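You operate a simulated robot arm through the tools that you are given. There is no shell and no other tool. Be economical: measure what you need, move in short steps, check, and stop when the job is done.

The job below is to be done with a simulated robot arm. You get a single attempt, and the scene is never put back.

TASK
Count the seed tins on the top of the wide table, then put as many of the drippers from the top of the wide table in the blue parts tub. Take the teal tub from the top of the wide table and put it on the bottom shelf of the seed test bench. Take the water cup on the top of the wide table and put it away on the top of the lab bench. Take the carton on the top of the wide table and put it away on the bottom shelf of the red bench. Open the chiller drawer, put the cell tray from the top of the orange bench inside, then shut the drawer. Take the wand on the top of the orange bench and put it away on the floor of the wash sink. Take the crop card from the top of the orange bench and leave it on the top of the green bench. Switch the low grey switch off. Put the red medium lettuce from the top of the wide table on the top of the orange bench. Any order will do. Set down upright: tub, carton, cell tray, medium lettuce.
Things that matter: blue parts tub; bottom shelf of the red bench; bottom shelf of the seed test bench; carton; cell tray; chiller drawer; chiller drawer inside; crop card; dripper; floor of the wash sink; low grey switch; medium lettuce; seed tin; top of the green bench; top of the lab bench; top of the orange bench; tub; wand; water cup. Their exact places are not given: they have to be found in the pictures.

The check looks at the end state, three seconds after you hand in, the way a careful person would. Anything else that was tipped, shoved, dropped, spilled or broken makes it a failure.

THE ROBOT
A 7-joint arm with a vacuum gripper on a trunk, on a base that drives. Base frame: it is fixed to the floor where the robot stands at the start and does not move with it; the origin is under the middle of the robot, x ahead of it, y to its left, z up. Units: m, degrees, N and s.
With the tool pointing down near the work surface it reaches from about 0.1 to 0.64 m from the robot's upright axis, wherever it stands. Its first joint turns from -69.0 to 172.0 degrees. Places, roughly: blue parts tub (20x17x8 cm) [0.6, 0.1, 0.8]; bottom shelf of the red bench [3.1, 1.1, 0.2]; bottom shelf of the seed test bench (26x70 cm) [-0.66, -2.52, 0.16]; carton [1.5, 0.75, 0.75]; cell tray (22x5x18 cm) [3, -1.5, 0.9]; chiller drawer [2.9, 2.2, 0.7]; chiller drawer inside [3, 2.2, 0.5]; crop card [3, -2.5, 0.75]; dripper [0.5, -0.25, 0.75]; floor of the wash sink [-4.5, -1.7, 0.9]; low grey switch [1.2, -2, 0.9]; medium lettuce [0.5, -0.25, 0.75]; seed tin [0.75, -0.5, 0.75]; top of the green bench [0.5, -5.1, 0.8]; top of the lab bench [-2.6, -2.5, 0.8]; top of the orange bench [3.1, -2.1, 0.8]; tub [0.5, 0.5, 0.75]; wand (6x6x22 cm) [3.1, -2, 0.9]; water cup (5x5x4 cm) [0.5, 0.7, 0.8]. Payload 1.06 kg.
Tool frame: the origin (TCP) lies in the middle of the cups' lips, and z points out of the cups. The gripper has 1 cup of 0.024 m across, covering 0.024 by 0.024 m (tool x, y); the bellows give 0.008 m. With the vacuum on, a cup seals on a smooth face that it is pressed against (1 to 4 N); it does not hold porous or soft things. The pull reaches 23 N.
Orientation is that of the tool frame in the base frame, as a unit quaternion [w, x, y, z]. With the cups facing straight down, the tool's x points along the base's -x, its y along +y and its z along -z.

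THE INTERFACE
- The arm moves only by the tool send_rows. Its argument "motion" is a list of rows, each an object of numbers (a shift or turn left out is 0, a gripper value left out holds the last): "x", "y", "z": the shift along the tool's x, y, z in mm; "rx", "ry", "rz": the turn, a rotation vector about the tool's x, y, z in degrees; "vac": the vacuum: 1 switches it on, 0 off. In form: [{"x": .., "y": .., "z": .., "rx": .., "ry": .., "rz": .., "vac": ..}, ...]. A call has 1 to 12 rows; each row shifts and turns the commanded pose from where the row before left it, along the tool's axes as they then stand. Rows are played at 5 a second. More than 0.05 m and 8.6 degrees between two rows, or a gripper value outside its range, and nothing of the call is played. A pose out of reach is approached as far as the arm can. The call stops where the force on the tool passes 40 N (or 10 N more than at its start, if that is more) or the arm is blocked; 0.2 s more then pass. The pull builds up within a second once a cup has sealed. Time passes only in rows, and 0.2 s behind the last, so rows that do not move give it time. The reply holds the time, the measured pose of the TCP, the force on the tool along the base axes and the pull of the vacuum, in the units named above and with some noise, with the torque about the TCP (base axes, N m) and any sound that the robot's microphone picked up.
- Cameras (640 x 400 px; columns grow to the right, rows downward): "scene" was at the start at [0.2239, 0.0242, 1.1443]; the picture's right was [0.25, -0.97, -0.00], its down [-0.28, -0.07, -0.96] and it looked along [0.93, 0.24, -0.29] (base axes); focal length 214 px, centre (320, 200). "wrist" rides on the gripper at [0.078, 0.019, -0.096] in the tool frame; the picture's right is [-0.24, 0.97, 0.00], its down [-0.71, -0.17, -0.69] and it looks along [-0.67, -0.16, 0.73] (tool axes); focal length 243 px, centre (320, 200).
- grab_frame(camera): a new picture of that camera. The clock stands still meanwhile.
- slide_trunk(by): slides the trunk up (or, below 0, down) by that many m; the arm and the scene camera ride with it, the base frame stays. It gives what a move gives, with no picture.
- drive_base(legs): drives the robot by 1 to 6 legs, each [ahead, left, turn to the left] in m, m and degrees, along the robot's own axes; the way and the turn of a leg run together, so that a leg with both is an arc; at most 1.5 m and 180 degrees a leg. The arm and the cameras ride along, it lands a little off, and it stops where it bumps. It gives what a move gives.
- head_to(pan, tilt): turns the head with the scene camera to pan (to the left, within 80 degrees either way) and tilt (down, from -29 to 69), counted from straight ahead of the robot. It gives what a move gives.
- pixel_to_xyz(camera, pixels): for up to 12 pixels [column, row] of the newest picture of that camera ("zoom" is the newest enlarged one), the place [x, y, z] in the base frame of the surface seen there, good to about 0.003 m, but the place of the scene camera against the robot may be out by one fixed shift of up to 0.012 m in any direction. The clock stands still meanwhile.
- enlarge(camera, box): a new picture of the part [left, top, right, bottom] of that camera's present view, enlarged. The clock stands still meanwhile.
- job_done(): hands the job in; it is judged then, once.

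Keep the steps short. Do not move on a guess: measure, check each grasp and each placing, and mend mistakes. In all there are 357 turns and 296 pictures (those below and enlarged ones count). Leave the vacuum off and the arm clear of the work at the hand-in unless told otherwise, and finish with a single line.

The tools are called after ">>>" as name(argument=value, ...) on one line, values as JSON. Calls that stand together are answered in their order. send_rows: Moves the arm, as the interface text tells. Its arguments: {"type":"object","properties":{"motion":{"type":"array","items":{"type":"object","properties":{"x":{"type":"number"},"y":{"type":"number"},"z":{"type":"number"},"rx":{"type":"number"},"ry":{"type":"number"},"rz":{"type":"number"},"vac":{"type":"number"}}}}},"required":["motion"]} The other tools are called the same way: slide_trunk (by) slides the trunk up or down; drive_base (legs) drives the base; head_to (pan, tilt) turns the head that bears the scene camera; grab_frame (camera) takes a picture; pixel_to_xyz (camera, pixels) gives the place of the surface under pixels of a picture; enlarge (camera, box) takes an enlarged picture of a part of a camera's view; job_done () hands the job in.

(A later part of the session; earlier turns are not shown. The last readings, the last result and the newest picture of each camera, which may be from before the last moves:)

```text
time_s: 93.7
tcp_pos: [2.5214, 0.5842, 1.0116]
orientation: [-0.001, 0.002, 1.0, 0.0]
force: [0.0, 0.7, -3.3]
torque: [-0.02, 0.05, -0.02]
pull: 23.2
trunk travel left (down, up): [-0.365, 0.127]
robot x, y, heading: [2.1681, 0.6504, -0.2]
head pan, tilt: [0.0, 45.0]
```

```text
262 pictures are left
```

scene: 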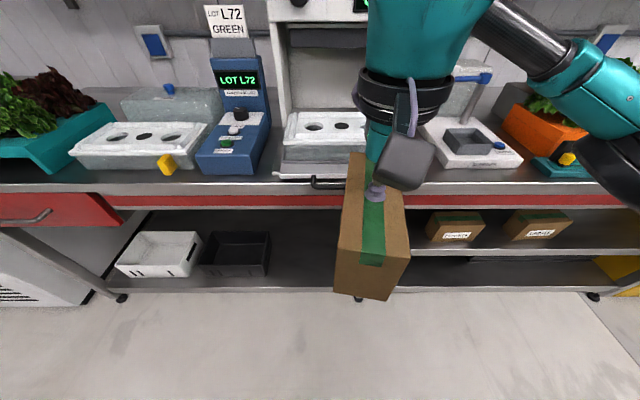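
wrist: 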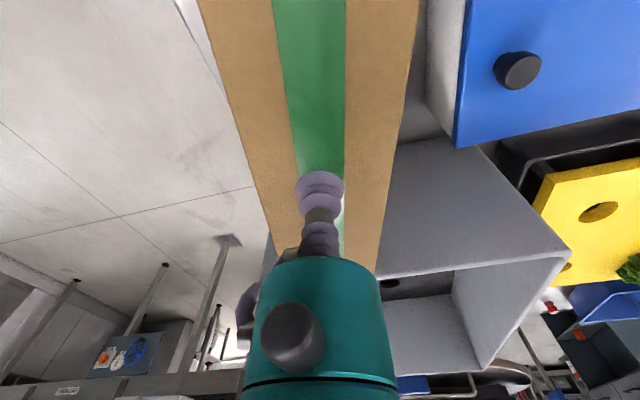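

Measure shelf floor points in the free section between black bin and middle leg.

>>> pixel_to_xyz(camera="scene", pixels=[[290, 280], [290, 260], [300, 240], [320, 270], [270, 275], [330, 285], [265, 235], [200, 275], [420, 280], [320, 190], [250, 200], [310, 225]])

>>> head_to(pan=15, tilt=60)

>>> grab_frame(camera="scene")

```text
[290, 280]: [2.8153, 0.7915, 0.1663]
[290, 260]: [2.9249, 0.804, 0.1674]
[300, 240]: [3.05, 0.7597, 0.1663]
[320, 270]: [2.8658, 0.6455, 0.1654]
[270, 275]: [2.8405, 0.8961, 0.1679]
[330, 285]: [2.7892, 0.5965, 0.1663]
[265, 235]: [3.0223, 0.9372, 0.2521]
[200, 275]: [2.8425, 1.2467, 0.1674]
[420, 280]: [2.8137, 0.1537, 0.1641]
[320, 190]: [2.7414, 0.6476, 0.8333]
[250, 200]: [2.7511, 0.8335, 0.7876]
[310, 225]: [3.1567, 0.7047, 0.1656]
```

```text
time_s: 94.5
tcp_pos: [2.5222, 0.5838, 1.0116]
orientation: [0.0, 0.001, 1.0, 0.0]
force: [-0.8, -0.2, -2.1]
torque: [-0.04, 0.02, 0.03]
pull: 22.7
trunk travel left (down, up): [-0.365, 0.127]
robot x, y, heading: [2.1688, 0.6511, -0.5]
head pan, tilt: [15.0, 60.0]
```

```text
261 pictures are left
```

scene: 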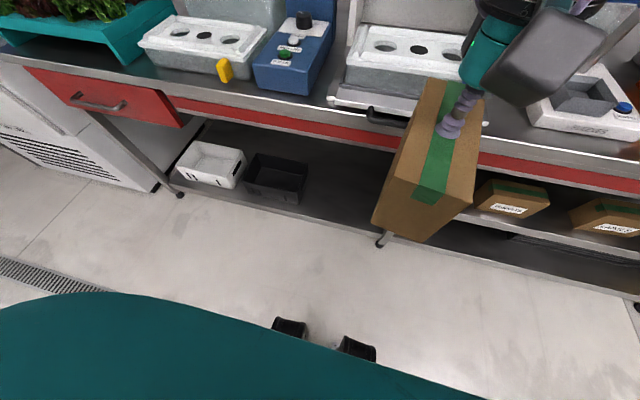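

Measure the vertical clearance of the wrist stack above the TCP.

>>> head_to(pan=-10, tilt=10)

>>> grab_frame(camera="scene")

```text
time_s: 95.7
tcp_pos: [2.5218, 0.5833, 1.0116]
orientation: [0.0, 0.001, 1.0, -0.001]
force: [-0.2, -0.3, -3.1]
torque: [0.0, 0.03, 0.02]
pull: 22.7
trunk travel left (down, up): [-0.365, 0.127]
robot x, y, heading: [2.172, 0.6518, -0.5]
head pan, tilt: [-10.0, 10.0]
```

```text
260 pictures are left
```

scene: 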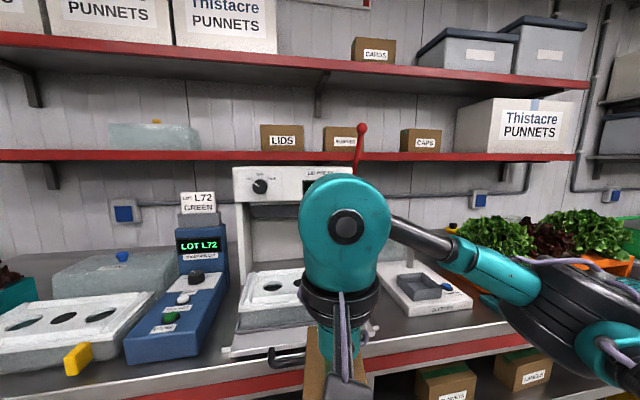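

>>> pixel_to_xyz(camera="scene", pixels=[[345, 178], [345, 226], [305, 250], [385, 225], [430, 240], [500, 275], [530, 320], [560, 280], [620, 340], [600, 395], [340, 290], [345, 380]])

```text
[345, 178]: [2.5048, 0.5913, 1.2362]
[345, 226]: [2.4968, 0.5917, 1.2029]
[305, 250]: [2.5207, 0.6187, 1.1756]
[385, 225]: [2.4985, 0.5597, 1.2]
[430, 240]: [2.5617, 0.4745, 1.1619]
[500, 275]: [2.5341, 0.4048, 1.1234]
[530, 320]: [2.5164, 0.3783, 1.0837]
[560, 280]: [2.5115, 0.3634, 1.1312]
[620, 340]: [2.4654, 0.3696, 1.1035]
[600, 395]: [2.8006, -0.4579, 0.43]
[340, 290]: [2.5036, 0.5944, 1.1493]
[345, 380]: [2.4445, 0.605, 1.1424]
```

The wrist stack is only 0.23 m tall above the TCP, so placing under the bench top from in front looks feasible. Back up a little and shift left.

>>> drive_base(legs=[[-0.1, 0.1, 0]])

>>> send_rows(motion=[{"x": -45}, {"x": -45}, {"x": -40}])

>>> slide_trunk(by=-0.36)

>>> head_to(pan=0, tilt=30)

>>> grab_frame(camera="scene")

```text
time_s: 97.2
tcp_pos: [2.4212, 0.6847, 1.0136]
orientation: [0.001, 0.002, 1.0, 0.0]
force: [-0.2, 0.2, -4.2]
torque: [-0.02, 0.04, 0.0]
pull: 23.0
trunk travel left (down, up): [-0.365, 0.127]
robot x, y, heading: [2.0716, 0.7504, -0.5]
head pan, tilt: [-10.0, 10.0]
```

```text
time_s: 98.0
tcp_pos: [2.5528, 0.6825, 1.0118]
orientation: [0.001, 0.003, 1.0, 0.0]
force: [-0.8, 0.2, -3.2]
torque: [-0.03, 0.04, -0.03]
pull: 23.1
trunk travel left (down, up): [-0.365, 0.127]
robot x, y, heading: [2.0691, 0.7512, -0.8]
head pan, tilt: [-10.0, 10.0]
```

```text
time_s: 101.5
tcp_pos: [2.5524, 0.6832, 0.6515]
orientation: [0.001, 0.003, 1.0, 0.0]
force: [0.6, -0.4, -1.9]
torque: [-0.02, 0.0, -0.03]
pull: 23.3
trunk travel left (down, up): [-0.005, 0.487]
robot x, y, heading: [2.0699, 0.7552, -0.3]
head pan, tilt: [-10.0, 10.0]
```

```text
time_s: 102.3
tcp_pos: [2.5514, 0.6823, 0.6522]
orientation: [0.0, 0.002, 1.0, 0.0]
force: [0.0, -0.3, -2.9]
torque: [0.0, 0.02, 0.0]
pull: 23.3
trunk travel left (down, up): [-0.005, 0.487]
robot x, y, heading: [2.0717, 0.7536, -0.3]
head pan, tilt: [0.0, 30.0]
```

```text
259 pictures are left
```

scene: 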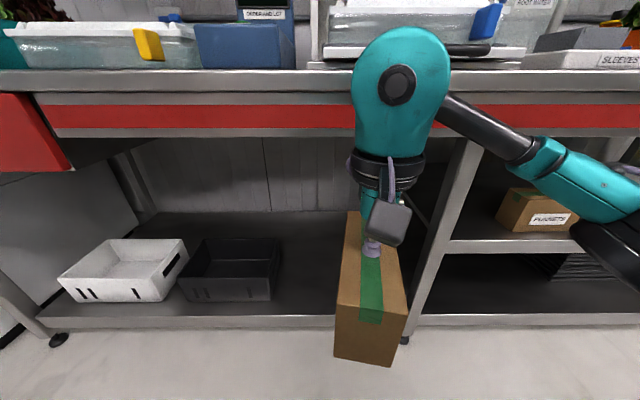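

Now lower the arm toward z≈0.31.

>>> send_rows(motion=[{"z": 45}, {"z": 45}, {"z": 45}, {"z": 45}, {"z": 45}, {"z": 45}, {"z": 45}, {"z": 25}])

>>> grab_frame(camera="scene")

```text
time_s: 104.2
tcp_pos: [2.551, 0.6841, 0.3144]
orientation: [0.0, 0.002, 1.0, 0.0]
force: [0.4, 0.6, -2.9]
torque: [-0.01, 0.03, 0.06]
pull: 23.3
trunk travel left (down, up): [-0.005, 0.487]
robot x, y, heading: [2.0729, 0.7505, -0.5]
head pan, tilt: [0.0, 30.0]
```

```text
258 pictures are left
```

scene: 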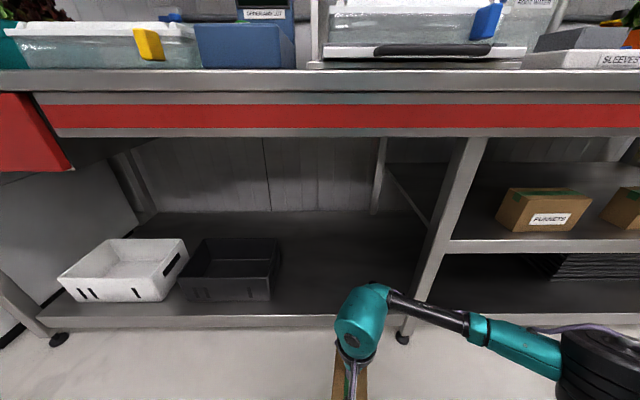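

>>> pixel_to_xyz(camera="scene", pixels=[[360, 300], [430, 310], [480, 325], [540, 345], [590, 345], [620, 370], [345, 330], [440, 230], [410, 310], [360, 120], [360, 135], [640, 340]])

```text
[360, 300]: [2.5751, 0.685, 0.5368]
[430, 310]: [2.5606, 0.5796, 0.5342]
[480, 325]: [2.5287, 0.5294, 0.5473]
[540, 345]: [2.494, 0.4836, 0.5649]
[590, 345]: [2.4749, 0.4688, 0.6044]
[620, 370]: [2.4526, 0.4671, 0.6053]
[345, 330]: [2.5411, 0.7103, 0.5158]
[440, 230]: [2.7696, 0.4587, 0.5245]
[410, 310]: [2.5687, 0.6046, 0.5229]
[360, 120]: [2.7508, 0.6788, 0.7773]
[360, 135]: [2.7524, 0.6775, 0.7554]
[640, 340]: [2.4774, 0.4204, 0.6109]
```

The elbow side is close to the mid leg (2.77, 0.46); a straighter arm keeps the elbow back. Extend 100 mm and shift left 30 mm.

>>> send_rows(motion=[{"x": -35, "y": 10}, {"x": -35, "y": 10}, {"x": -30, "y": 10}])

>>> grab_frame(camera="scene")

>>> pixel_to_xyz(camera="scene", pixels=[[430, 310], [480, 325], [540, 345], [590, 345], [620, 370], [630, 345], [560, 330], [450, 290]])

```text
time_s: 105.0
tcp_pos: [2.6532, 0.7116, 0.3116]
orientation: [0.0, 0.003, 1.0, 0.0]
force: [0.5, 0.1, -3.7]
torque: [-0.02, 0.02, -0.03]
pull: 22.9
trunk travel left (down, up): [-0.005, 0.487]
robot x, y, heading: [2.0694, 0.7513, -0.3]
head pan, tilt: [0.0, 30.0]
```

```text
257 pictures are left
```

scene: 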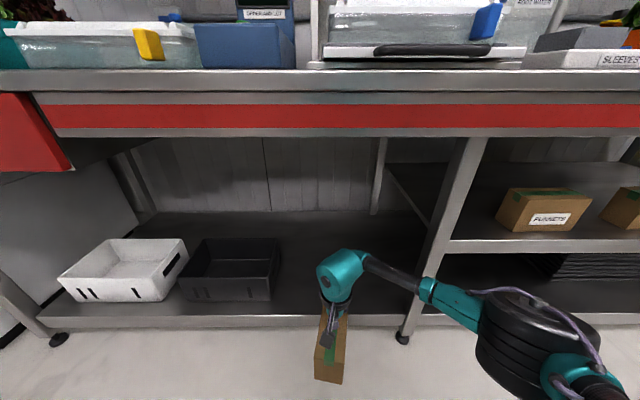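

```text
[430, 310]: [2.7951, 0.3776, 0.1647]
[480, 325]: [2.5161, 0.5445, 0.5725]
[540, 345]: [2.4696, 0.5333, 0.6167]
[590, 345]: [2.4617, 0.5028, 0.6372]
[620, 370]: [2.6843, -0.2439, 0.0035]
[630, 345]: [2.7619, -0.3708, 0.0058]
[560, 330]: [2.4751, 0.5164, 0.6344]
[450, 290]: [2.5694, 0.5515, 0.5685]
```

Drive in: 0.21 m forward with 0.04 left.

>>> drive_base(legs=[[0, 0.04, 0], [0.21, 0, 0]])

>>> grab_frame(camera="scene")

>>> grab_frame(camera="wrist")

```text
time_s: 107.2
tcp_pos: [2.8609, 0.7522, 0.3112]
orientation: [0.0, 0.003, 1.0, 0.0]
force: [0.1, -0.6, -3.9]
torque: [-0.01, 0.01, 0.04]
pull: 23.2
trunk travel left (down, up): [-0.005, 0.487]
robot x, y, heading: [2.2779, 0.79, -0.1]
head pan, tilt: [0.0, 30.0]
```

```text
256 pictures are left
```

scene: 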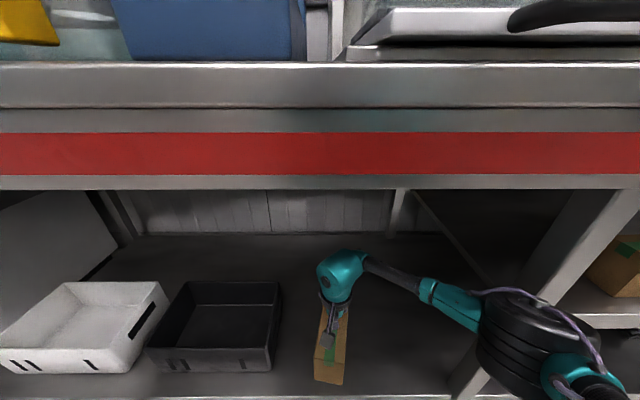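

```text
255 pictures are left
```

wrist: 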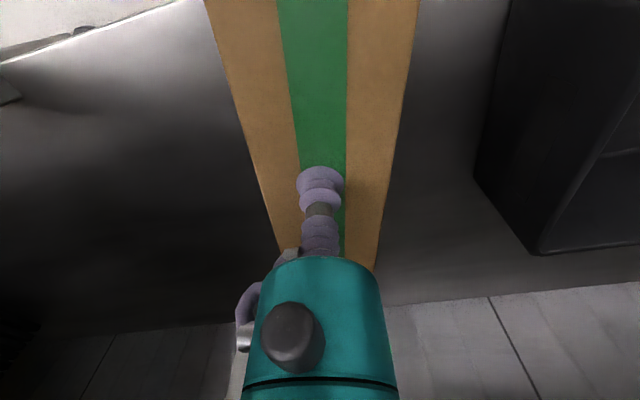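

Carton is over the shelf. Push 20 mm deeper and lower ~46 mm gently.

>>> send_rows(motion=[{"x": -20}, {"z": 20}, {"z": 15}, {"z": 5}, {"z": 3}])

```text
time_s: 108.4
tcp_pos: [2.8797, 0.7527, 0.2686]
orientation: [-0.001, 0.003, 1.0, 0.0]
force: [0.6, 0.0, -4.1]
torque: [-0.01, 0.0, 0.01]
pull: 22.9
trunk travel left (down, up): [-0.005, 0.487]
robot x, y, heading: [2.2812, 0.7933, -0.2]
head pan, tilt: [0.0, 30.0]
```

>>> send_rows(motion=[{"z": 2}, {"z": 2}, {"z": 2}])

```text
time_s: 109.2
tcp_pos: [2.8798, 0.7526, 0.2636]
orientation: [0.002, 0.003, 1.0, 0.0]
force: [-2.2, -4.2, 16.2]
torque: [0.01, 0.0, 0.08]
pull: 22.9
trunk travel left (down, up): [-0.005, 0.487]
robot x, y, heading: [2.28, 0.7911, -0.2]
head pan, tilt: [0.0, 30.0]
```

Contact with the shelf. Release and lift off.

>>> send_rows(motion=[{"z": -1, "vac": 0}, {}, {}, {"z": -5}, {"z": -15}, {"z": -25}])

>>> grab_frame(camera="scene")

>>> grab_frame(camera="wrist")

```text
time_s: 110.6
tcp_pos: [2.8798, 0.7515, 0.3089]
orientation: [0.002, 0.002, 1.0, 0.0]
force: [-0.2, 0.5, 1.2]
torque: [-0.04, 0.04, 0.03]
pull: 0.0
trunk travel left (down, up): [-0.005, 0.487]
robot x, y, heading: [2.2766, 0.7879, -0.3]
head pan, tilt: [0.0, 30.0]
```

```text
254 pictures are left
```

scene: 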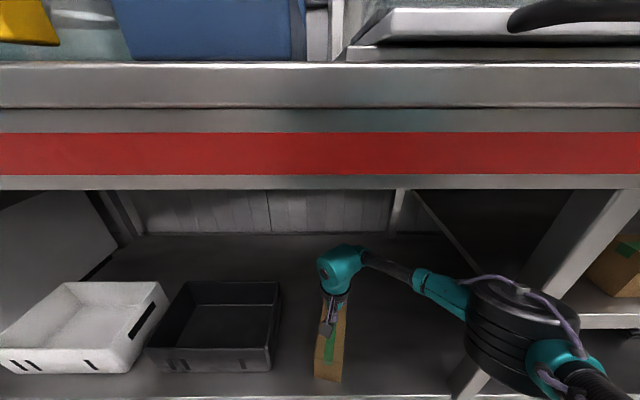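

```text
253 pictures are left
```

wrist: 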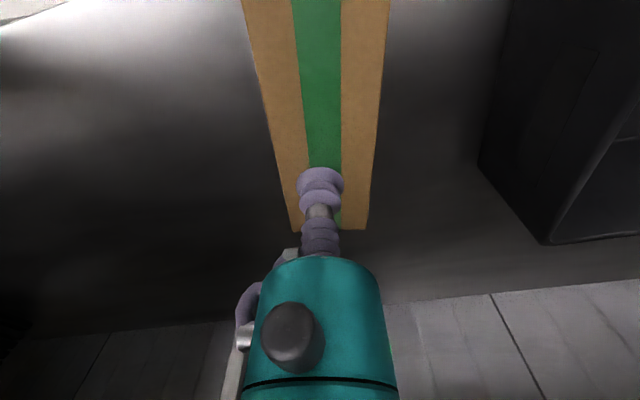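

Carton placed upright. Back out, raise arm and trunk, then look at the chiller.

>>> drive_base(legs=[[-0.32, 0, 0]])

>>> send_rows(motion=[{"z": -45, "x": 20}, {"z": -45, "x": 20}, {"z": -45, "x": 20}, {"z": -45, "x": 20}, {"z": -45, "x": 20}, {"z": -45, "x": 20}, {"z": -45, "x": 20}])

>>> slide_trunk(by=0.27)

>>> head_to(pan=40, tilt=20)

>>> grab_frame(camera="scene")

```text
time_s: 112.8
tcp_pos: [2.5615, 0.7541, 0.3097]
orientation: [0.0, 0.002, 1.0, 0.0]
force: [0.1, 0.3, -0.1]
torque: [0.0, 0.03, 0.06]
pull: 0.1
trunk travel left (down, up): [-0.005, 0.487]
robot x, y, heading: [1.9606, 0.7893, -0.1]
head pan, tilt: [0.0, 30.0]
```

```text
time_s: 114.3
tcp_pos: [2.4241, 0.755, 0.6239]
orientation: [0.0, 0.003, 1.0, 0.0]
force: [-0.8, 0.1, 1.1]
torque: [-0.02, -0.02, 0.04]
pull: 0.0
trunk travel left (down, up): [-0.005, 0.487]
robot x, y, heading: [1.9581, 0.7925, -0.2]
head pan, tilt: [0.0, 30.0]
```

```text
time_s: 117.1
tcp_pos: [2.4222, 0.7553, 0.8944]
orientation: [0.0, 0.003, 1.0, 0.0]
force: [-0.1, 0.5, 0.8]
torque: [0.02, 0.03, 0.01]
pull: 0.0
trunk travel left (down, up): [-0.275, 0.217]
robot x, y, heading: [1.9613, 0.7904, -0.4]
head pan, tilt: [0.0, 30.0]
```

```text
time_s: 118.2
tcp_pos: [2.4214, 0.7545, 0.8942]
orientation: [0.001, 0.002, 1.0, 0.0]
force: [0.4, -0.3, 0.6]
torque: [-0.04, 0.0, 0.03]
pull: 0.1
trunk travel left (down, up): [-0.275, 0.217]
robot x, y, heading: [1.9601, 0.7937, -0.6]
head pan, tilt: [40.0, 20.0]
```

```text
252 pictures are left
```

scene: 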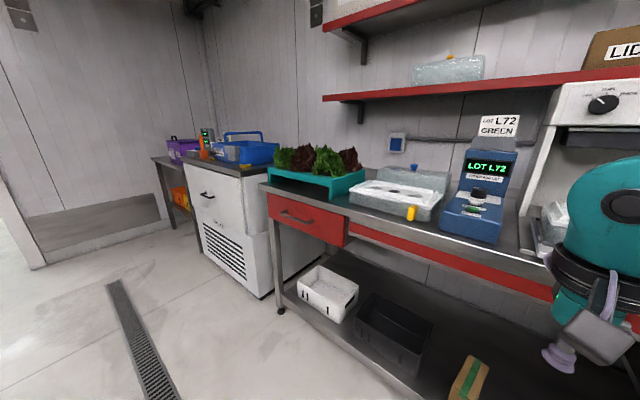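

Drive left 1.4 m to stand before the chiller.

>>> drive_base(legs=[[0, 1.4, 0.4]])

>>> head_to(pan=0, tilt=30)

>>> grab_frame(camera="scene")

>>> pixel_to_xyz(camera="scene", pixels=[[320, 200], [320, 230], [320, 260], [280, 220], [250, 240]])

```text
time_s: 130.8
tcp_pos: [2.4271, 2.1764, 0.8938]
orientation: [0.0, 0.001, 1.0, 0.0]
force: [0.4, 0.4, -0.1]
torque: [-0.02, 0.03, 0.01]
pull: 0.1
trunk travel left (down, up): [-0.275, 0.217]
robot x, y, heading: [1.9609, 2.211, 0.0]
head pan, tilt: [40.0, 20.0]
```

```text
time_s: 131.8
tcp_pos: [2.4273, 2.1753, 0.8944]
orientation: [0.0, 0.001, 1.0, 0.0]
force: [-0.8, 0.1, 0.1]
torque: [0.01, -0.02, 0.02]
pull: 0.1
trunk travel left (down, up): [-0.275, 0.217]
robot x, y, heading: [1.9648, 2.2062, -0.3]
head pan, tilt: [0.0, 30.0]
```

```text
251 pictures are left
```

scene: 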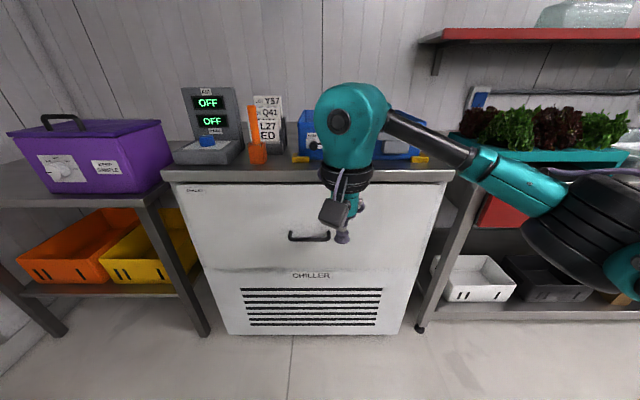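

```text
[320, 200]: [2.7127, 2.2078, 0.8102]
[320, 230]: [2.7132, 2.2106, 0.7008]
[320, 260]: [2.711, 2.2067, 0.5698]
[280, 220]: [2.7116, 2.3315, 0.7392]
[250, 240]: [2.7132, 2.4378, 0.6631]
```

The drawer's front panel is at x≈2.71, z 0.53–0.84, handle near (308,237). I'll turn the tool horizontal to suck on the panel above the handle.

>>> send_rows(motion=[{"ry": -8.2}, {"ry": -8.2}, {"ry": -8.2}, {"ry": -8.2}, {"ry": -8.2}, {"ry": -8.2}, {"ry": -8.2}, {"ry": -8.2}, {"ry": -8.2}, {"ry": -8.2}, {"ry": -8}])

>>> grab_frame(camera="scene")

>>> pixel_to_xyz(camera="scene", pixels=[[308, 237], [292, 235], [326, 236], [310, 200], [308, 268]])

```text
time_s: 134.2
tcp_pos: [2.4269, 2.1744, 0.8952]
orientation: [0.708, 0.001, 0.706, -0.001]
force: [-0.3, -0.4, 0.7]
torque: [0.0, -0.03, 0.03]
pull: 0.0
trunk travel left (down, up): [-0.275, 0.217]
robot x, y, heading: [1.9646, 2.2118, -0.2]
head pan, tilt: [0.0, 30.0]
```

```text
250 pictures are left
```

scene: 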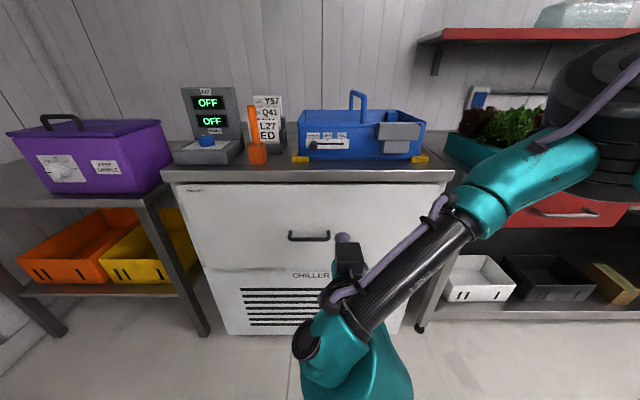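

```text
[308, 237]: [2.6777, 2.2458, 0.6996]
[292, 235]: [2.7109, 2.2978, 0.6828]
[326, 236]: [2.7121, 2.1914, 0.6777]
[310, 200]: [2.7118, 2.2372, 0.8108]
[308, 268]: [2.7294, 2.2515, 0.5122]
```

Align: left 70, down 130, then drive the base 0.12 forward to approach.

>>> send_rows(motion=[{"x": 43, "y": 23}, {"x": 43, "y": 23}, {"x": 43, "y": 23}])

>>> drive_base(legs=[[0.15, 0, 0]])

>>> grab_frame(camera="wrist")

```text
time_s: 135.1
tcp_pos: [2.4272, 2.245, 0.7647]
orientation: [0.708, 0.002, 0.706, -0.001]
force: [0.4, 0.4, -0.4]
torque: [-0.01, 0.01, -0.01]
pull: 0.1
trunk travel left (down, up): [-0.275, 0.217]
robot x, y, heading: [1.9646, 2.2138, -0.5]
head pan, tilt: [0.0, 30.0]
```

```text
time_s: 136.4
tcp_pos: [2.5761, 2.2439, 0.7638]
orientation: [0.707, 0.001, 0.707, 0.0]
force: [0.6, 0.0, 0.2]
torque: [0.0, 0.0, 0.01]
pull: 0.0
trunk travel left (down, up): [-0.275, 0.217]
robot x, y, heading: [2.1123, 2.2103, -0.1]
head pan, tilt: [0.0, 30.0]
```

```text
249 pictures are left
```

wrist: 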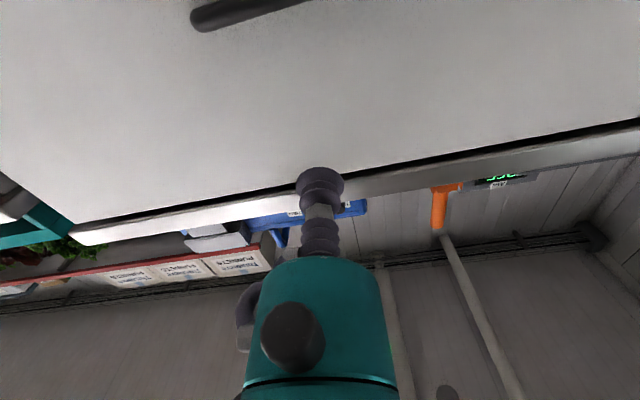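

Approach the panel with vacuum on: 2.576 → 2.705.

>>> send_rows(motion=[{"z": 40, "vac": 1}, {"z": 40}, {"z": 36}, {"z": 6}, {"z": 4}, {"z": 3}, {}, {}, {}])

```text
time_s: 138.4
tcp_pos: [2.704, 2.2444, 0.7648]
orientation: [0.708, 0.001, 0.706, -0.001]
force: [-11.5, 1.6, 4.3]
torque: [0.0, 0.06, -0.01]
pull: 22.9
trunk travel left (down, up): [-0.275, 0.217]
robot x, y, heading: [2.1145, 2.2113, 0.0]
head pan, tilt: [0.0, 30.0]
```

Sealed on the panel. Pull back slowly with the arm.

>>> send_rows(motion=[{"z": -6}, {"z": -10}, {"z": -15}, {"z": -15}, {"z": -15}])

>>> grab_frame(camera="scene")

```text
time_s: 139.6
tcp_pos: [2.6439, 2.244, 0.7642]
orientation: [0.708, 0.001, 0.706, -0.001]
force: [-1.9, 1.9, 5.3]
torque: [-0.05, 0.02, 0.01]
pull: 23.1
trunk travel left (down, up): [-0.275, 0.217]
robot x, y, heading: [2.1141, 2.2122, -0.0]
head pan, tilt: [0.0, 30.0]
```

```text
248 pictures are left
```

scene: 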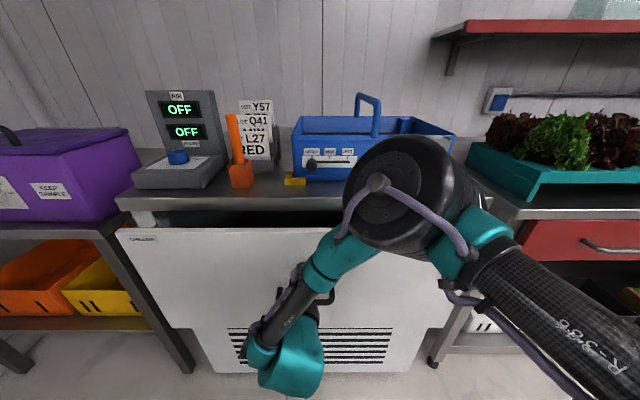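

The drawer opens. Pull further by driving back.

>>> drive_base(legs=[[-0.15, 0, 0]])

>>> drive_base(legs=[[-0.15, 0, 0]])

>>> grab_frame(camera="scene")

```text
time_s: 141.0
tcp_pos: [2.4956, 2.2442, 0.7632]
orientation: [0.708, 0.0, 0.707, 0.0]
force: [0.7, 0.2, -4.3]
torque: [-0.2, 0.02, 0.01]
pull: 23.1
trunk travel left (down, up): [-0.275, 0.217]
robot x, y, heading: [1.9668, 2.2114, -0.2]
head pan, tilt: [0.0, 30.0]
```

```text
time_s: 142.3
tcp_pos: [2.3491, 2.2448, 0.764]
orientation: [0.708, 0.001, 0.707, -0.001]
force: [0.7, -6.5, -2.4]
torque: [-0.1, -0.02, 0.03]
pull: 22.4
trunk travel left (down, up): [-0.275, 0.217]
robot x, y, heading: [1.8189, 2.2145, -0.2]
head pan, tilt: [0.0, 30.0]
```

```text
247 pictures are left
```

scene: 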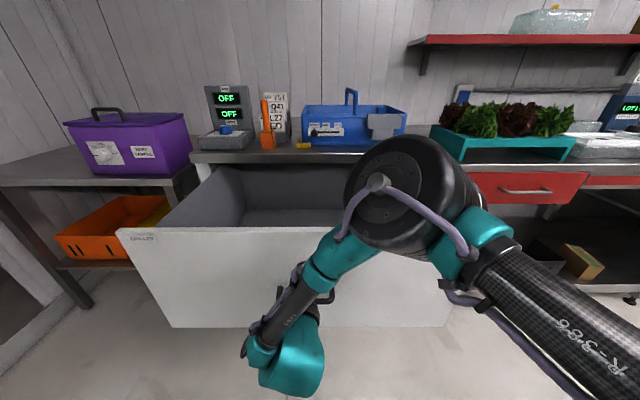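

Drawer open ~0.35 m. Release and back off, raise and look in.

>>> send_rows(motion=[{"vac": 0}, {}, {"z": -5}, {"z": -25}, {"z": -30}])

>>> drive_base(legs=[[-0.1, 0, 0]])

>>> send_rows(motion=[{"ry": 8.2, "x": -20}, {"ry": 8.2}, {"ry": 8.2}, {"ry": 8.2}, {"ry": 8.2}, {"ry": 8.2}, {"ry": 8.2}, {"ry": 8.2}, {"ry": 8.2}, {"ry": 8.2}, {"ry": 8}])

>>> grab_frame(camera="scene")

```text
time_s: 143.6
tcp_pos: [2.2887, 2.2452, 0.7634]
orientation: [0.707, 0.001, 0.707, -0.001]
force: [-0.5, 0.3, -0.3]
torque: [-0.03, 0.03, 0.04]
pull: 0.0
trunk travel left (down, up): [-0.275, 0.217]
robot x, y, heading: [1.8164, 2.2122, -0.1]
head pan, tilt: [0.0, 30.0]
```

```text
time_s: 144.7
tcp_pos: [2.1889, 2.246, 0.7645]
orientation: [0.708, 0.0, 0.707, -0.001]
force: [0.0, 0.2, -0.6]
torque: [0.0, 0.0, -0.04]
pull: 0.0
trunk travel left (down, up): [-0.275, 0.217]
robot x, y, heading: [1.7161, 2.211, -0.1]
head pan, tilt: [0.0, 30.0]
```

```text
time_s: 147.1
tcp_pos: [2.1872, 2.2442, 0.7835]
orientation: [-0.001, 0.001, 1.0, 0.0]
force: [-0.8, 0.5, -0.5]
torque: [0.0, 0.01, 0.02]
pull: 0.2
trunk travel left (down, up): [-0.275, 0.217]
robot x, y, heading: [1.7172, 2.2159, -0.1]
head pan, tilt: [0.0, 30.0]
```

```text
246 pictures are left
```

scene: 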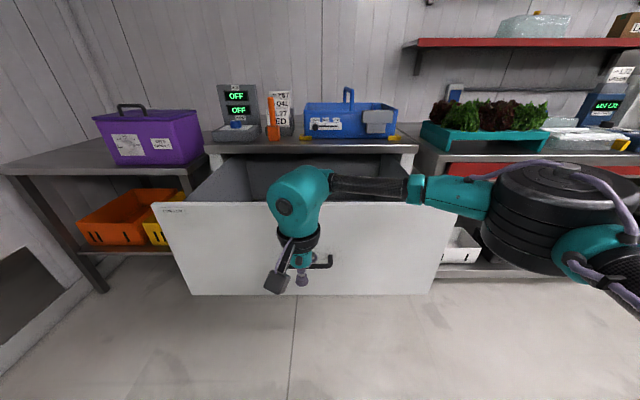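

Raise the trunk and look into the drawer for its floor depth and contents.

>>> slide_trunk(by=0.21)

>>> head_to(pan=5, tilt=35)

>>> grab_frame(camera="scene")

>>> pixel_to_xyz(camera="scene", pixels=[[270, 160], [270, 185], [220, 170], [380, 175], [320, 150], [190, 205], [400, 200], [240, 205], [330, 205], [200, 160]])

```text
time_s: 149.3
tcp_pos: [2.1886, 2.2461, 0.9928]
orientation: [0.0, 0.001, 1.0, 0.001]
force: [-0.1, 0.7, -0.7]
torque: [0.0, -0.01, 0.02]
pull: 0.1
trunk travel left (down, up): [-0.485, 0.007]
robot x, y, heading: [1.716, 2.2136, 0.1]
head pan, tilt: [0.0, 30.0]
```

```text
time_s: 150.0
tcp_pos: [2.1885, 2.246, 0.994]
orientation: [0.001, 0.002, 1.0, 0.0]
force: [-0.9, -0.2, 0.2]
torque: [-0.01, 0.04, -0.03]
pull: 0.0
trunk travel left (down, up): [-0.485, 0.007]
robot x, y, heading: [1.7204, 2.2109, 0.1]
head pan, tilt: [5.0, 35.0]
```

```text
245 pictures are left
```

scene: 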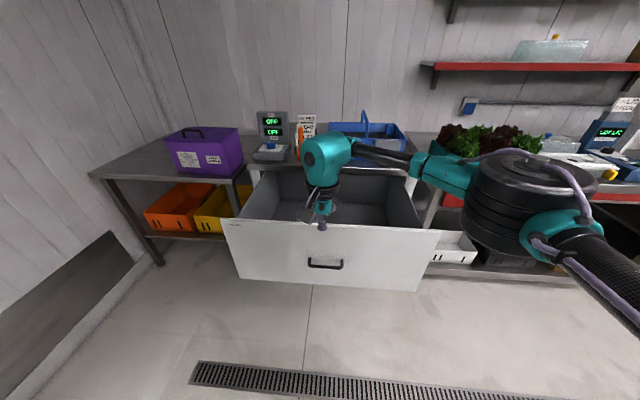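

```text
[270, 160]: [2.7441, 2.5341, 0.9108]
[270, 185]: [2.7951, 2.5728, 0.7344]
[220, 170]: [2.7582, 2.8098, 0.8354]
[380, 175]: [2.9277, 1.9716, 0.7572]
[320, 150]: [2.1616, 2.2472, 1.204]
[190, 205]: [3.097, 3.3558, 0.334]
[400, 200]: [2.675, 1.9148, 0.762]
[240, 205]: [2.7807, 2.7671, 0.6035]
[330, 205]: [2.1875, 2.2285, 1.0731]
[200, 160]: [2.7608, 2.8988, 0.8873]
```

>>> pixel_to_xyz(camera="scene", pixels=[[285, 205], [290, 213], [360, 215], [380, 210], [260, 195], [300, 185], [350, 195], [300, 224], [380, 226], [425, 230], [228, 218], [390, 220]])

>>> enlarge(camera="scene", box=[210, 130, 460, 300])

```text
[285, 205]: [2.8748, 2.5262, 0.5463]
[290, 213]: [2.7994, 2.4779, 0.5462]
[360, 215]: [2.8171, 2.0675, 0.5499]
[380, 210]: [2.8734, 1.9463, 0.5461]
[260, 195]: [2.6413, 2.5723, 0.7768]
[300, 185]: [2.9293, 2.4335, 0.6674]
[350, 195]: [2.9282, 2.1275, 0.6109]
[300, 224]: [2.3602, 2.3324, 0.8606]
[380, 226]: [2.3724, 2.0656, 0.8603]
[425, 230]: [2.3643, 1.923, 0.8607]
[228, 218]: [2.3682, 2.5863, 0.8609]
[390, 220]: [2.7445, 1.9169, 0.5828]
```

```text
2.35 times, centred on (335, 215) of scene
```

zoom: 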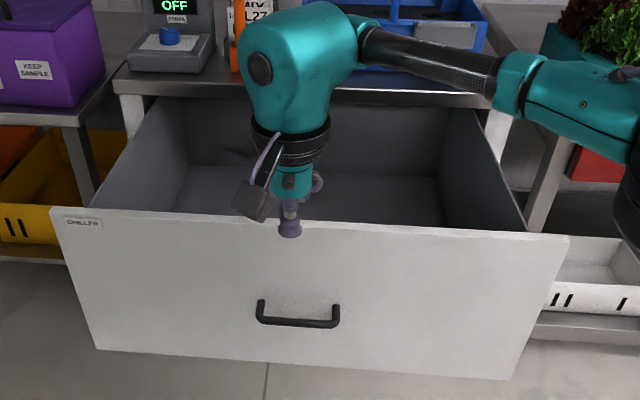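

Drawer empty, floor z≈0.54, opening x 2.38–2.70. Now retract arm and drive to the orange bench.

>>> send_rows(motion=[{"x": 45, "z": -20}, {"x": 45, "z": -20}, {"x": 45, "z": -20}])

>>> drive_base(legs=[[0, -0.95, 0], [0.42, 0, 0], [0, -1.4, 0], [0, -1.2, 0]])

>>> head_to(pan=-10, tilt=30)

>>> grab_frame(camera="scene")

```text
time_s: 150.8
tcp_pos: [2.0528, 2.2475, 1.0528]
orientation: [0.001, 0.001, 1.0, -0.002]
force: [-0.1, -0.2, -0.1]
torque: [-0.01, -0.01, 0.0]
pull: 0.0
trunk travel left (down, up): [-0.485, 0.007]
robot x, y, heading: [1.7166, 2.2139, -0.1]
head pan, tilt: [5.0, 35.0]
```

```text
time_s: 184.1
tcp_pos: [2.454, -1.3079, 1.054]
orientation: [0.001, 0.006, 1.0, 0.0]
force: [0.1, 0.0, 0.0]
torque: [-0.01, -0.01, -0.02]
pull: 0.1
trunk travel left (down, up): [-0.485, 0.007]
robot x, y, heading: [2.1183, -1.3428, -0.7]
head pan, tilt: [5.0, 35.0]
```

```text
time_s: 184.9
tcp_pos: [2.4539, -1.308, 1.0534]
orientation: [0.0, 0.007, 1.0, -0.001]
force: [0.1, -0.1, -0.1]
torque: [-0.02, -0.01, 0.02]
pull: 0.0
trunk travel left (down, up): [-0.485, 0.007]
robot x, y, heading: [2.1196, -1.3372, -0.6]
head pan, tilt: [-10.0, 30.0]
```

```text
243 pictures are left
```

scene: 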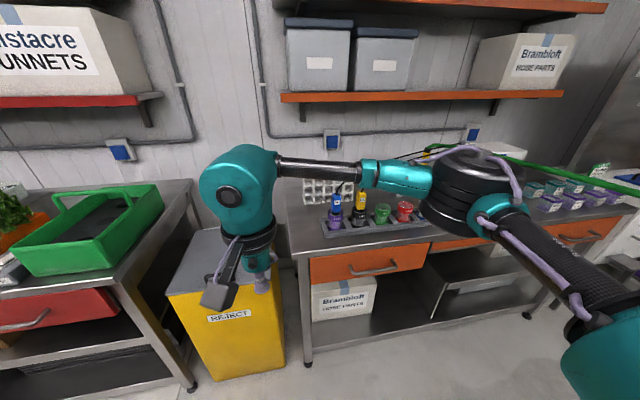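

>>> drive_base(legs=[[0, -0.4, 0.6]])

>>> head_to(pan=10, tilt=30)

>>> enlarge(camera="scene", box=[240, 100, 640, 350])

>>> grab_frame(camera="scene")

>>> grab_frame(camera="wrist")

```text
time_s: 189.0
tcp_pos: [2.4517, -1.7111, 1.0521]
orientation: [0.0, 0.0, 1.0, 0.0]
force: [-0.6, -0.5, 0.9]
torque: [-0.03, -0.02, -0.02]
pull: 0.0
trunk travel left (down, up): [-0.485, 0.007]
robot x, y, heading: [2.1168, -1.7473, 0.1]
head pan, tilt: [-10.0, 30.0]
```

```text
time_s: 189.8
tcp_pos: [2.451, -1.7115, 1.0516]
orientation: [0.0, 0.001, 1.0, 0.0]
force: [0.1, 0.4, 0.0]
torque: [0.03, 0.01, -0.02]
pull: 0.0
trunk travel left (down, up): [-0.485, 0.007]
robot x, y, heading: [2.1158, -1.7504, 0.1]
head pan, tilt: [10.0, 30.0]
```

```text
1.60 times, centred on (440, 225) of scene
```

zoom: 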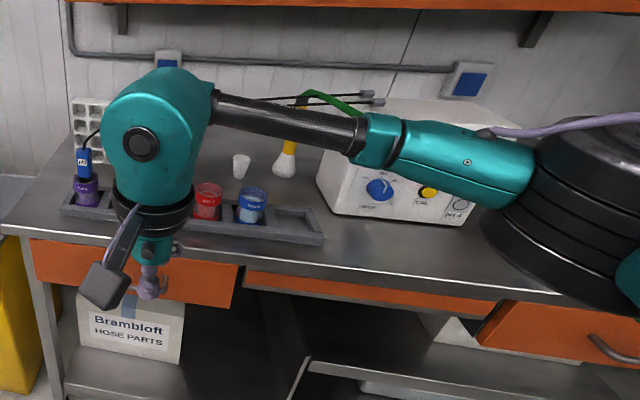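

```text
241 pictures are left
```

scene: 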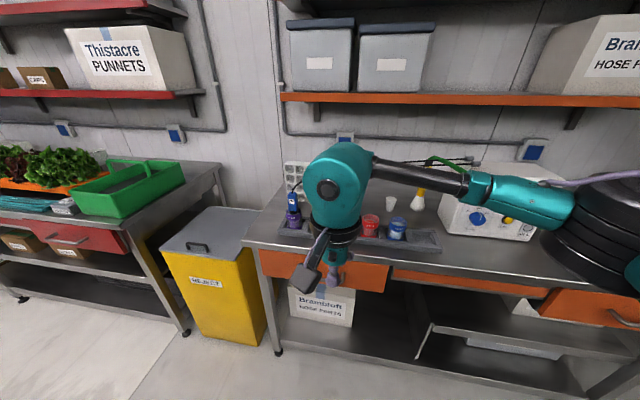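

```text
240 pictures are left
```

wrist: 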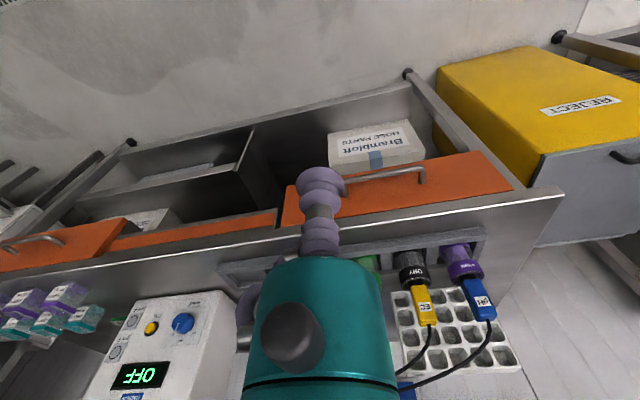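

The arm blocks the view. Drive right 0.5 m and look left.

>>> drive_base(legs=[[0, -0.55, 0]])

>>> head_to(pan=38, tilt=20)

>>> grab_frame(camera="scene")

>>> head_to(pan=-40, tilt=20)

>>> grab_frame(camera="scene")

```text
time_s: 195.1
tcp_pos: [2.4531, -2.2565, 1.0537]
orientation: [0.001, -0.005, 1.0, 0.0]
force: [0.0, 0.0, -0.3]
torque: [0.02, 0.02, 0.0]
pull: 0.0
trunk travel left (down, up): [-0.485, 0.007]
robot x, y, heading: [2.1172, -2.2929, 0.6]
head pan, tilt: [10.0, 30.0]
```

```text
time_s: 196.1
tcp_pos: [2.4539, -2.2559, 1.0521]
orientation: [0.001, -0.005, 1.0, 0.0]
force: [0.2, 0.0, -0.5]
torque: [-0.04, -0.02, 0.01]
pull: 0.1
trunk travel left (down, up): [-0.485, 0.007]
robot x, y, heading: [2.1131, -2.2953, 0.5]
head pan, tilt: [38.0, 20.0]
```

```text
239 pictures are left
```

scene: 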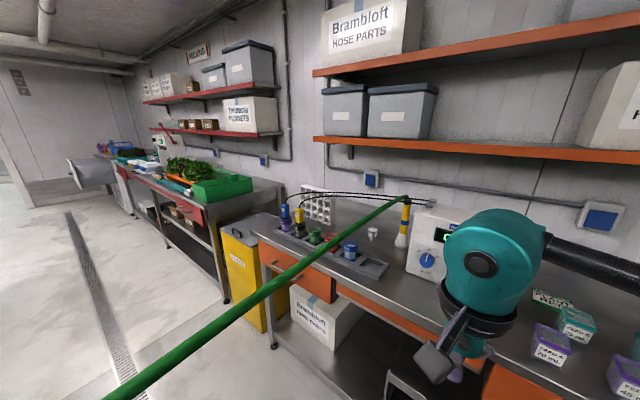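

```text
time_s: 197.6
tcp_pos: [2.4543, -2.2562, 1.0531]
orientation: [0.0, -0.006, 1.0, 0.0]
force: [0.0, 0.0, 0.4]
torque: [-0.02, -0.01, -0.01]
pull: 0.1
trunk travel left (down, up): [-0.485, 0.007]
robot x, y, heading: [2.1195, -2.2937, 0.6]
head pan, tilt: [-40.0, 20.0]
```

```text
238 pictures are left
```

scene: 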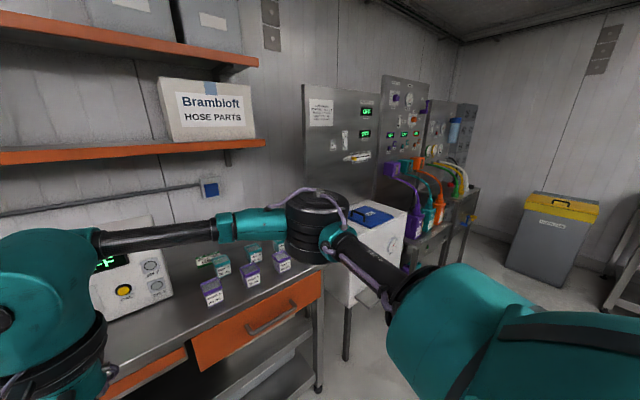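

A green hose/line leads from the wand across the room. I need its 3D course.

>>> head_to(pan=60, tilt=10)

>>> grab_frame(camera="scene")

>>> head_to(pan=80, tilt=10)

>>> grab_frame(camera="scene")

```text
time_s: 199.3
tcp_pos: [2.4542, -2.2559, 1.0526]
orientation: [0.001, -0.006, 1.0, 0.0]
force: [-0.1, 0.3, 0.9]
torque: [0.01, 0.01, -0.02]
pull: 0.1
trunk travel left (down, up): [-0.485, 0.007]
robot x, y, heading: [2.1179, -2.2984, 0.8]
head pan, tilt: [60.0, 10.0]
```

```text
237 pictures are left
```

scene: 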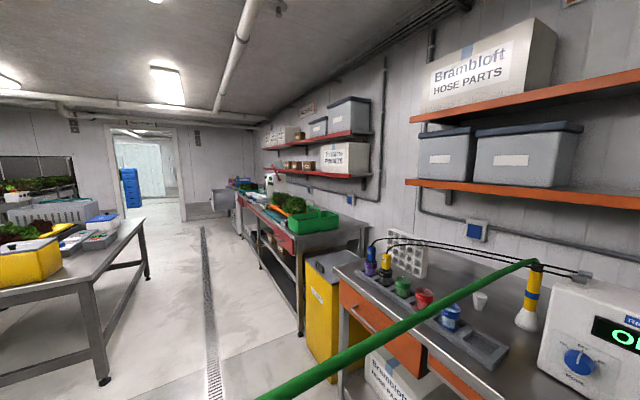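

```text
time_s: 200.2
tcp_pos: [2.4541, -2.2558, 1.0538]
orientation: [0.0, -0.005, 1.0, 0.0]
force: [0.7, -0.2, -0.8]
torque: [0.01, -0.04, 0.05]
pull: 0.0
trunk travel left (down, up): [-0.485, 0.007]
robot x, y, heading: [2.1198, -2.2944, 0.4]
head pan, tilt: [80.0, 10.0]
```

```text
236 pictures are left
```

scene: 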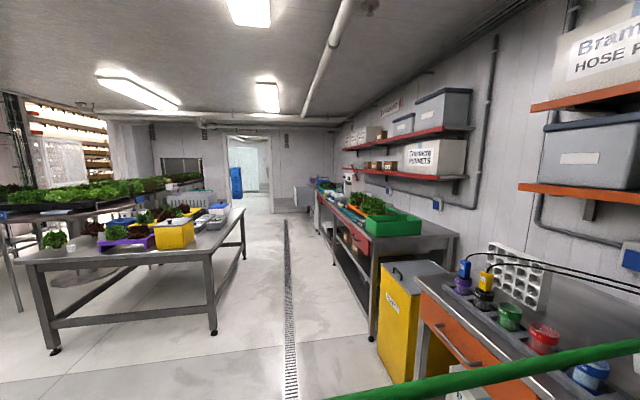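

>>> pixel_to_xyz(camera="scene", pixels=[[620, 349], [560, 360], [500, 370], [440, 381], [390, 390], [360, 396]])

>>> head_to(pan=20, tilt=69)

>>> grab_frame(camera="scene")

```text
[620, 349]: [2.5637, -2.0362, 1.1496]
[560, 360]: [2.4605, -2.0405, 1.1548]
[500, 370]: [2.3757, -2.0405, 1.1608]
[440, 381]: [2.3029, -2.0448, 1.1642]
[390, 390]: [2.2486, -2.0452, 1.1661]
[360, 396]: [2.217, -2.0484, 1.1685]
```

```text
time_s: 201.4
tcp_pos: [2.4546, -2.2565, 1.0523]
orientation: [0.0, -0.006, 1.0, 0.001]
force: [-0.3, -0.4, 0.4]
torque: [0.0, 0.0, -0.02]
pull: 0.1
trunk travel left (down, up): [-0.485, 0.007]
robot x, y, heading: [2.1166, -2.2947, 0.7]
head pan, tilt: [20.0, 68.8]
```

```text
235 pictures are left
```

scene: 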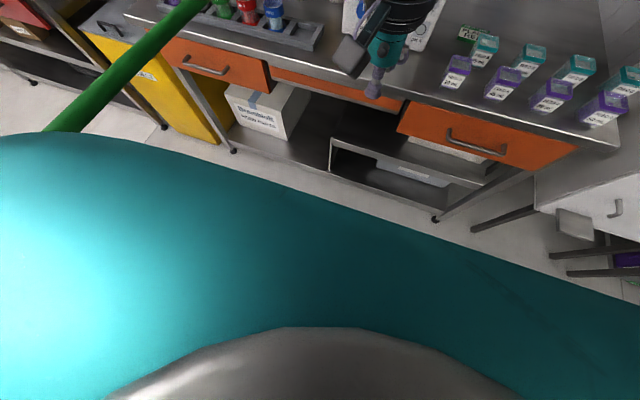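

>>> head_to(pan=-80, tilt=10)

>>> grab_frame(camera="scene")

>>> grab_frame(camera="wrist")

```text
time_s: 203.2
tcp_pos: [2.4544, -2.2566, 1.0529]
orientation: [0.001, -0.005, 1.0, 0.0]
force: [0.3, -0.3, -0.8]
torque: [-0.01, 0.01, 0.02]
pull: 0.1
trunk travel left (down, up): [-0.485, 0.007]
robot x, y, heading: [2.1172, -2.2959, 0.8]
head pan, tilt: [-80.0, 10.0]
```

```text
234 pictures are left
```

scene: 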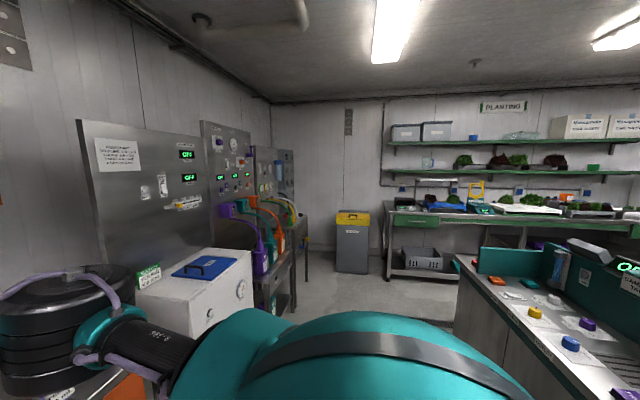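

```text
233 pictures are left
```

wrist: 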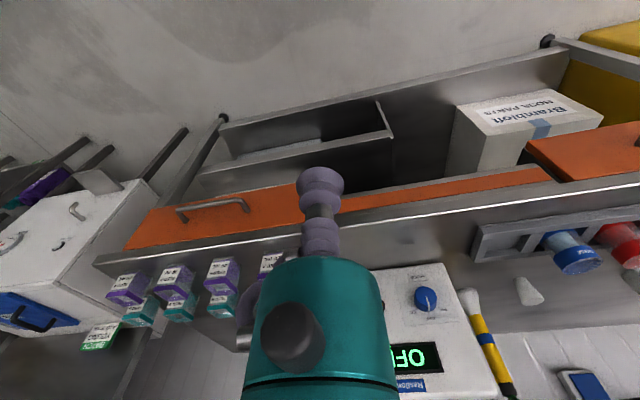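

The hose is a straight line at y≈-2.04, z≈1.16, seemingly not deflected by my passing. Now look at the crop card to the right; enlarge.

>>> head_to(pan=-12, tilt=50)

>>> grab_frame(camera="scene")

>>> enlarge(camera="scene", box=[300, 60, 560, 220])

```text
time_s: 204.6
tcp_pos: [2.4536, -2.2561, 1.052]
orientation: [0.001, -0.006, 1.0, 0.0]
force: [0.6, -0.7, -0.8]
torque: [-0.01, 0.02, -0.01]
pull: 0.1
trunk travel left (down, up): [-0.485, 0.007]
robot x, y, heading: [2.1167, -2.2938, 0.3]
head pan, tilt: [-12.0, 50.0]
```

```text
232 pictures are left
```

scene: 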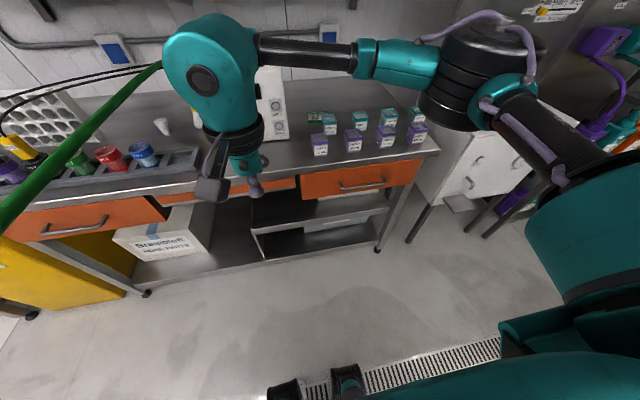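

```text
2.46 times, centred on (430, 140) of scene
```

zoom: 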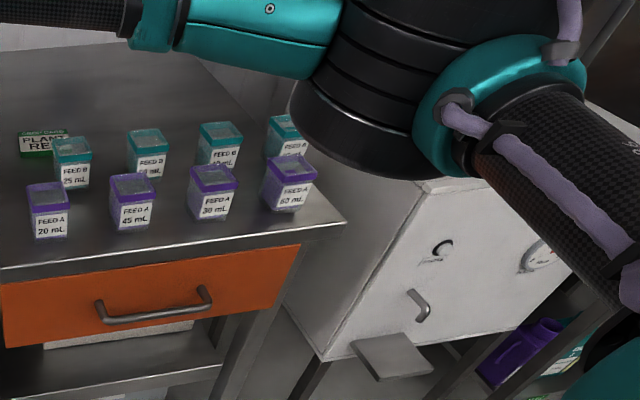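

>>> pixel_to_xyz(camera="scene", pixels=[[311, 113], [320, 113], [309, 121], [320, 122], [315, 117], [315, 105], [329, 116], [320, 140], [162, 119], [162, 130], [290, 130]])

>>> enlarge(camera="scene", box=[290, 95, 370, 145])

```text
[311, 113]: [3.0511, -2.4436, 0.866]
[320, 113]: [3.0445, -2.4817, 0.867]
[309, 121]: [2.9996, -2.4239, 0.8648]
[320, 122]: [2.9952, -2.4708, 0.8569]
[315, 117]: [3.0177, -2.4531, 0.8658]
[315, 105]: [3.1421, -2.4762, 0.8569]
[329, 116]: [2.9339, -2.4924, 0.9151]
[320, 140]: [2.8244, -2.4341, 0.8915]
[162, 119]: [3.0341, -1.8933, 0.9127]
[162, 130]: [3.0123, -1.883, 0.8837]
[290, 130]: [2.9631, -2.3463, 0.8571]
```

```text
8.00 times, centred on (330, 120) of scene
```

zoom: 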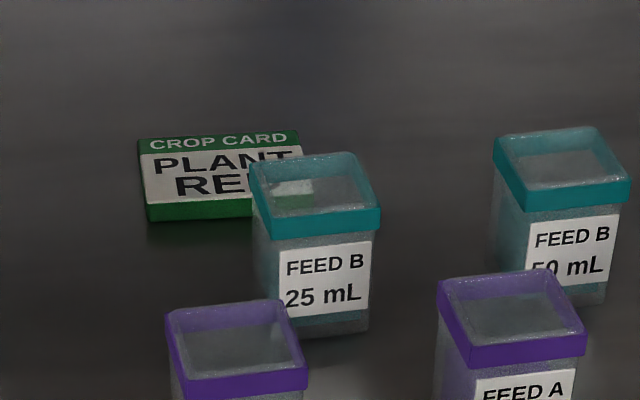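

Card lies flat, centre ≈ (3.02, -2.462). Check the base's front extent and the bench's front edge.

>>> pixel_to_xyz(camera="scene", pixels=[[345, 372], [285, 382], [520, 330], [420, 360], [275, 200], [250, 270], [340, 160], [340, 185], [436, 152]])

```text
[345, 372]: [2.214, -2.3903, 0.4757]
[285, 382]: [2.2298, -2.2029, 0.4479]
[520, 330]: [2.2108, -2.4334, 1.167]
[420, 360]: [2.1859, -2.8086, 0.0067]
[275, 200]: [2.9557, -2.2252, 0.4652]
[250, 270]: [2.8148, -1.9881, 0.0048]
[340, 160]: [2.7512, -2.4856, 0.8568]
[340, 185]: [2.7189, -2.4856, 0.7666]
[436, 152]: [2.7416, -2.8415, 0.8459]
```

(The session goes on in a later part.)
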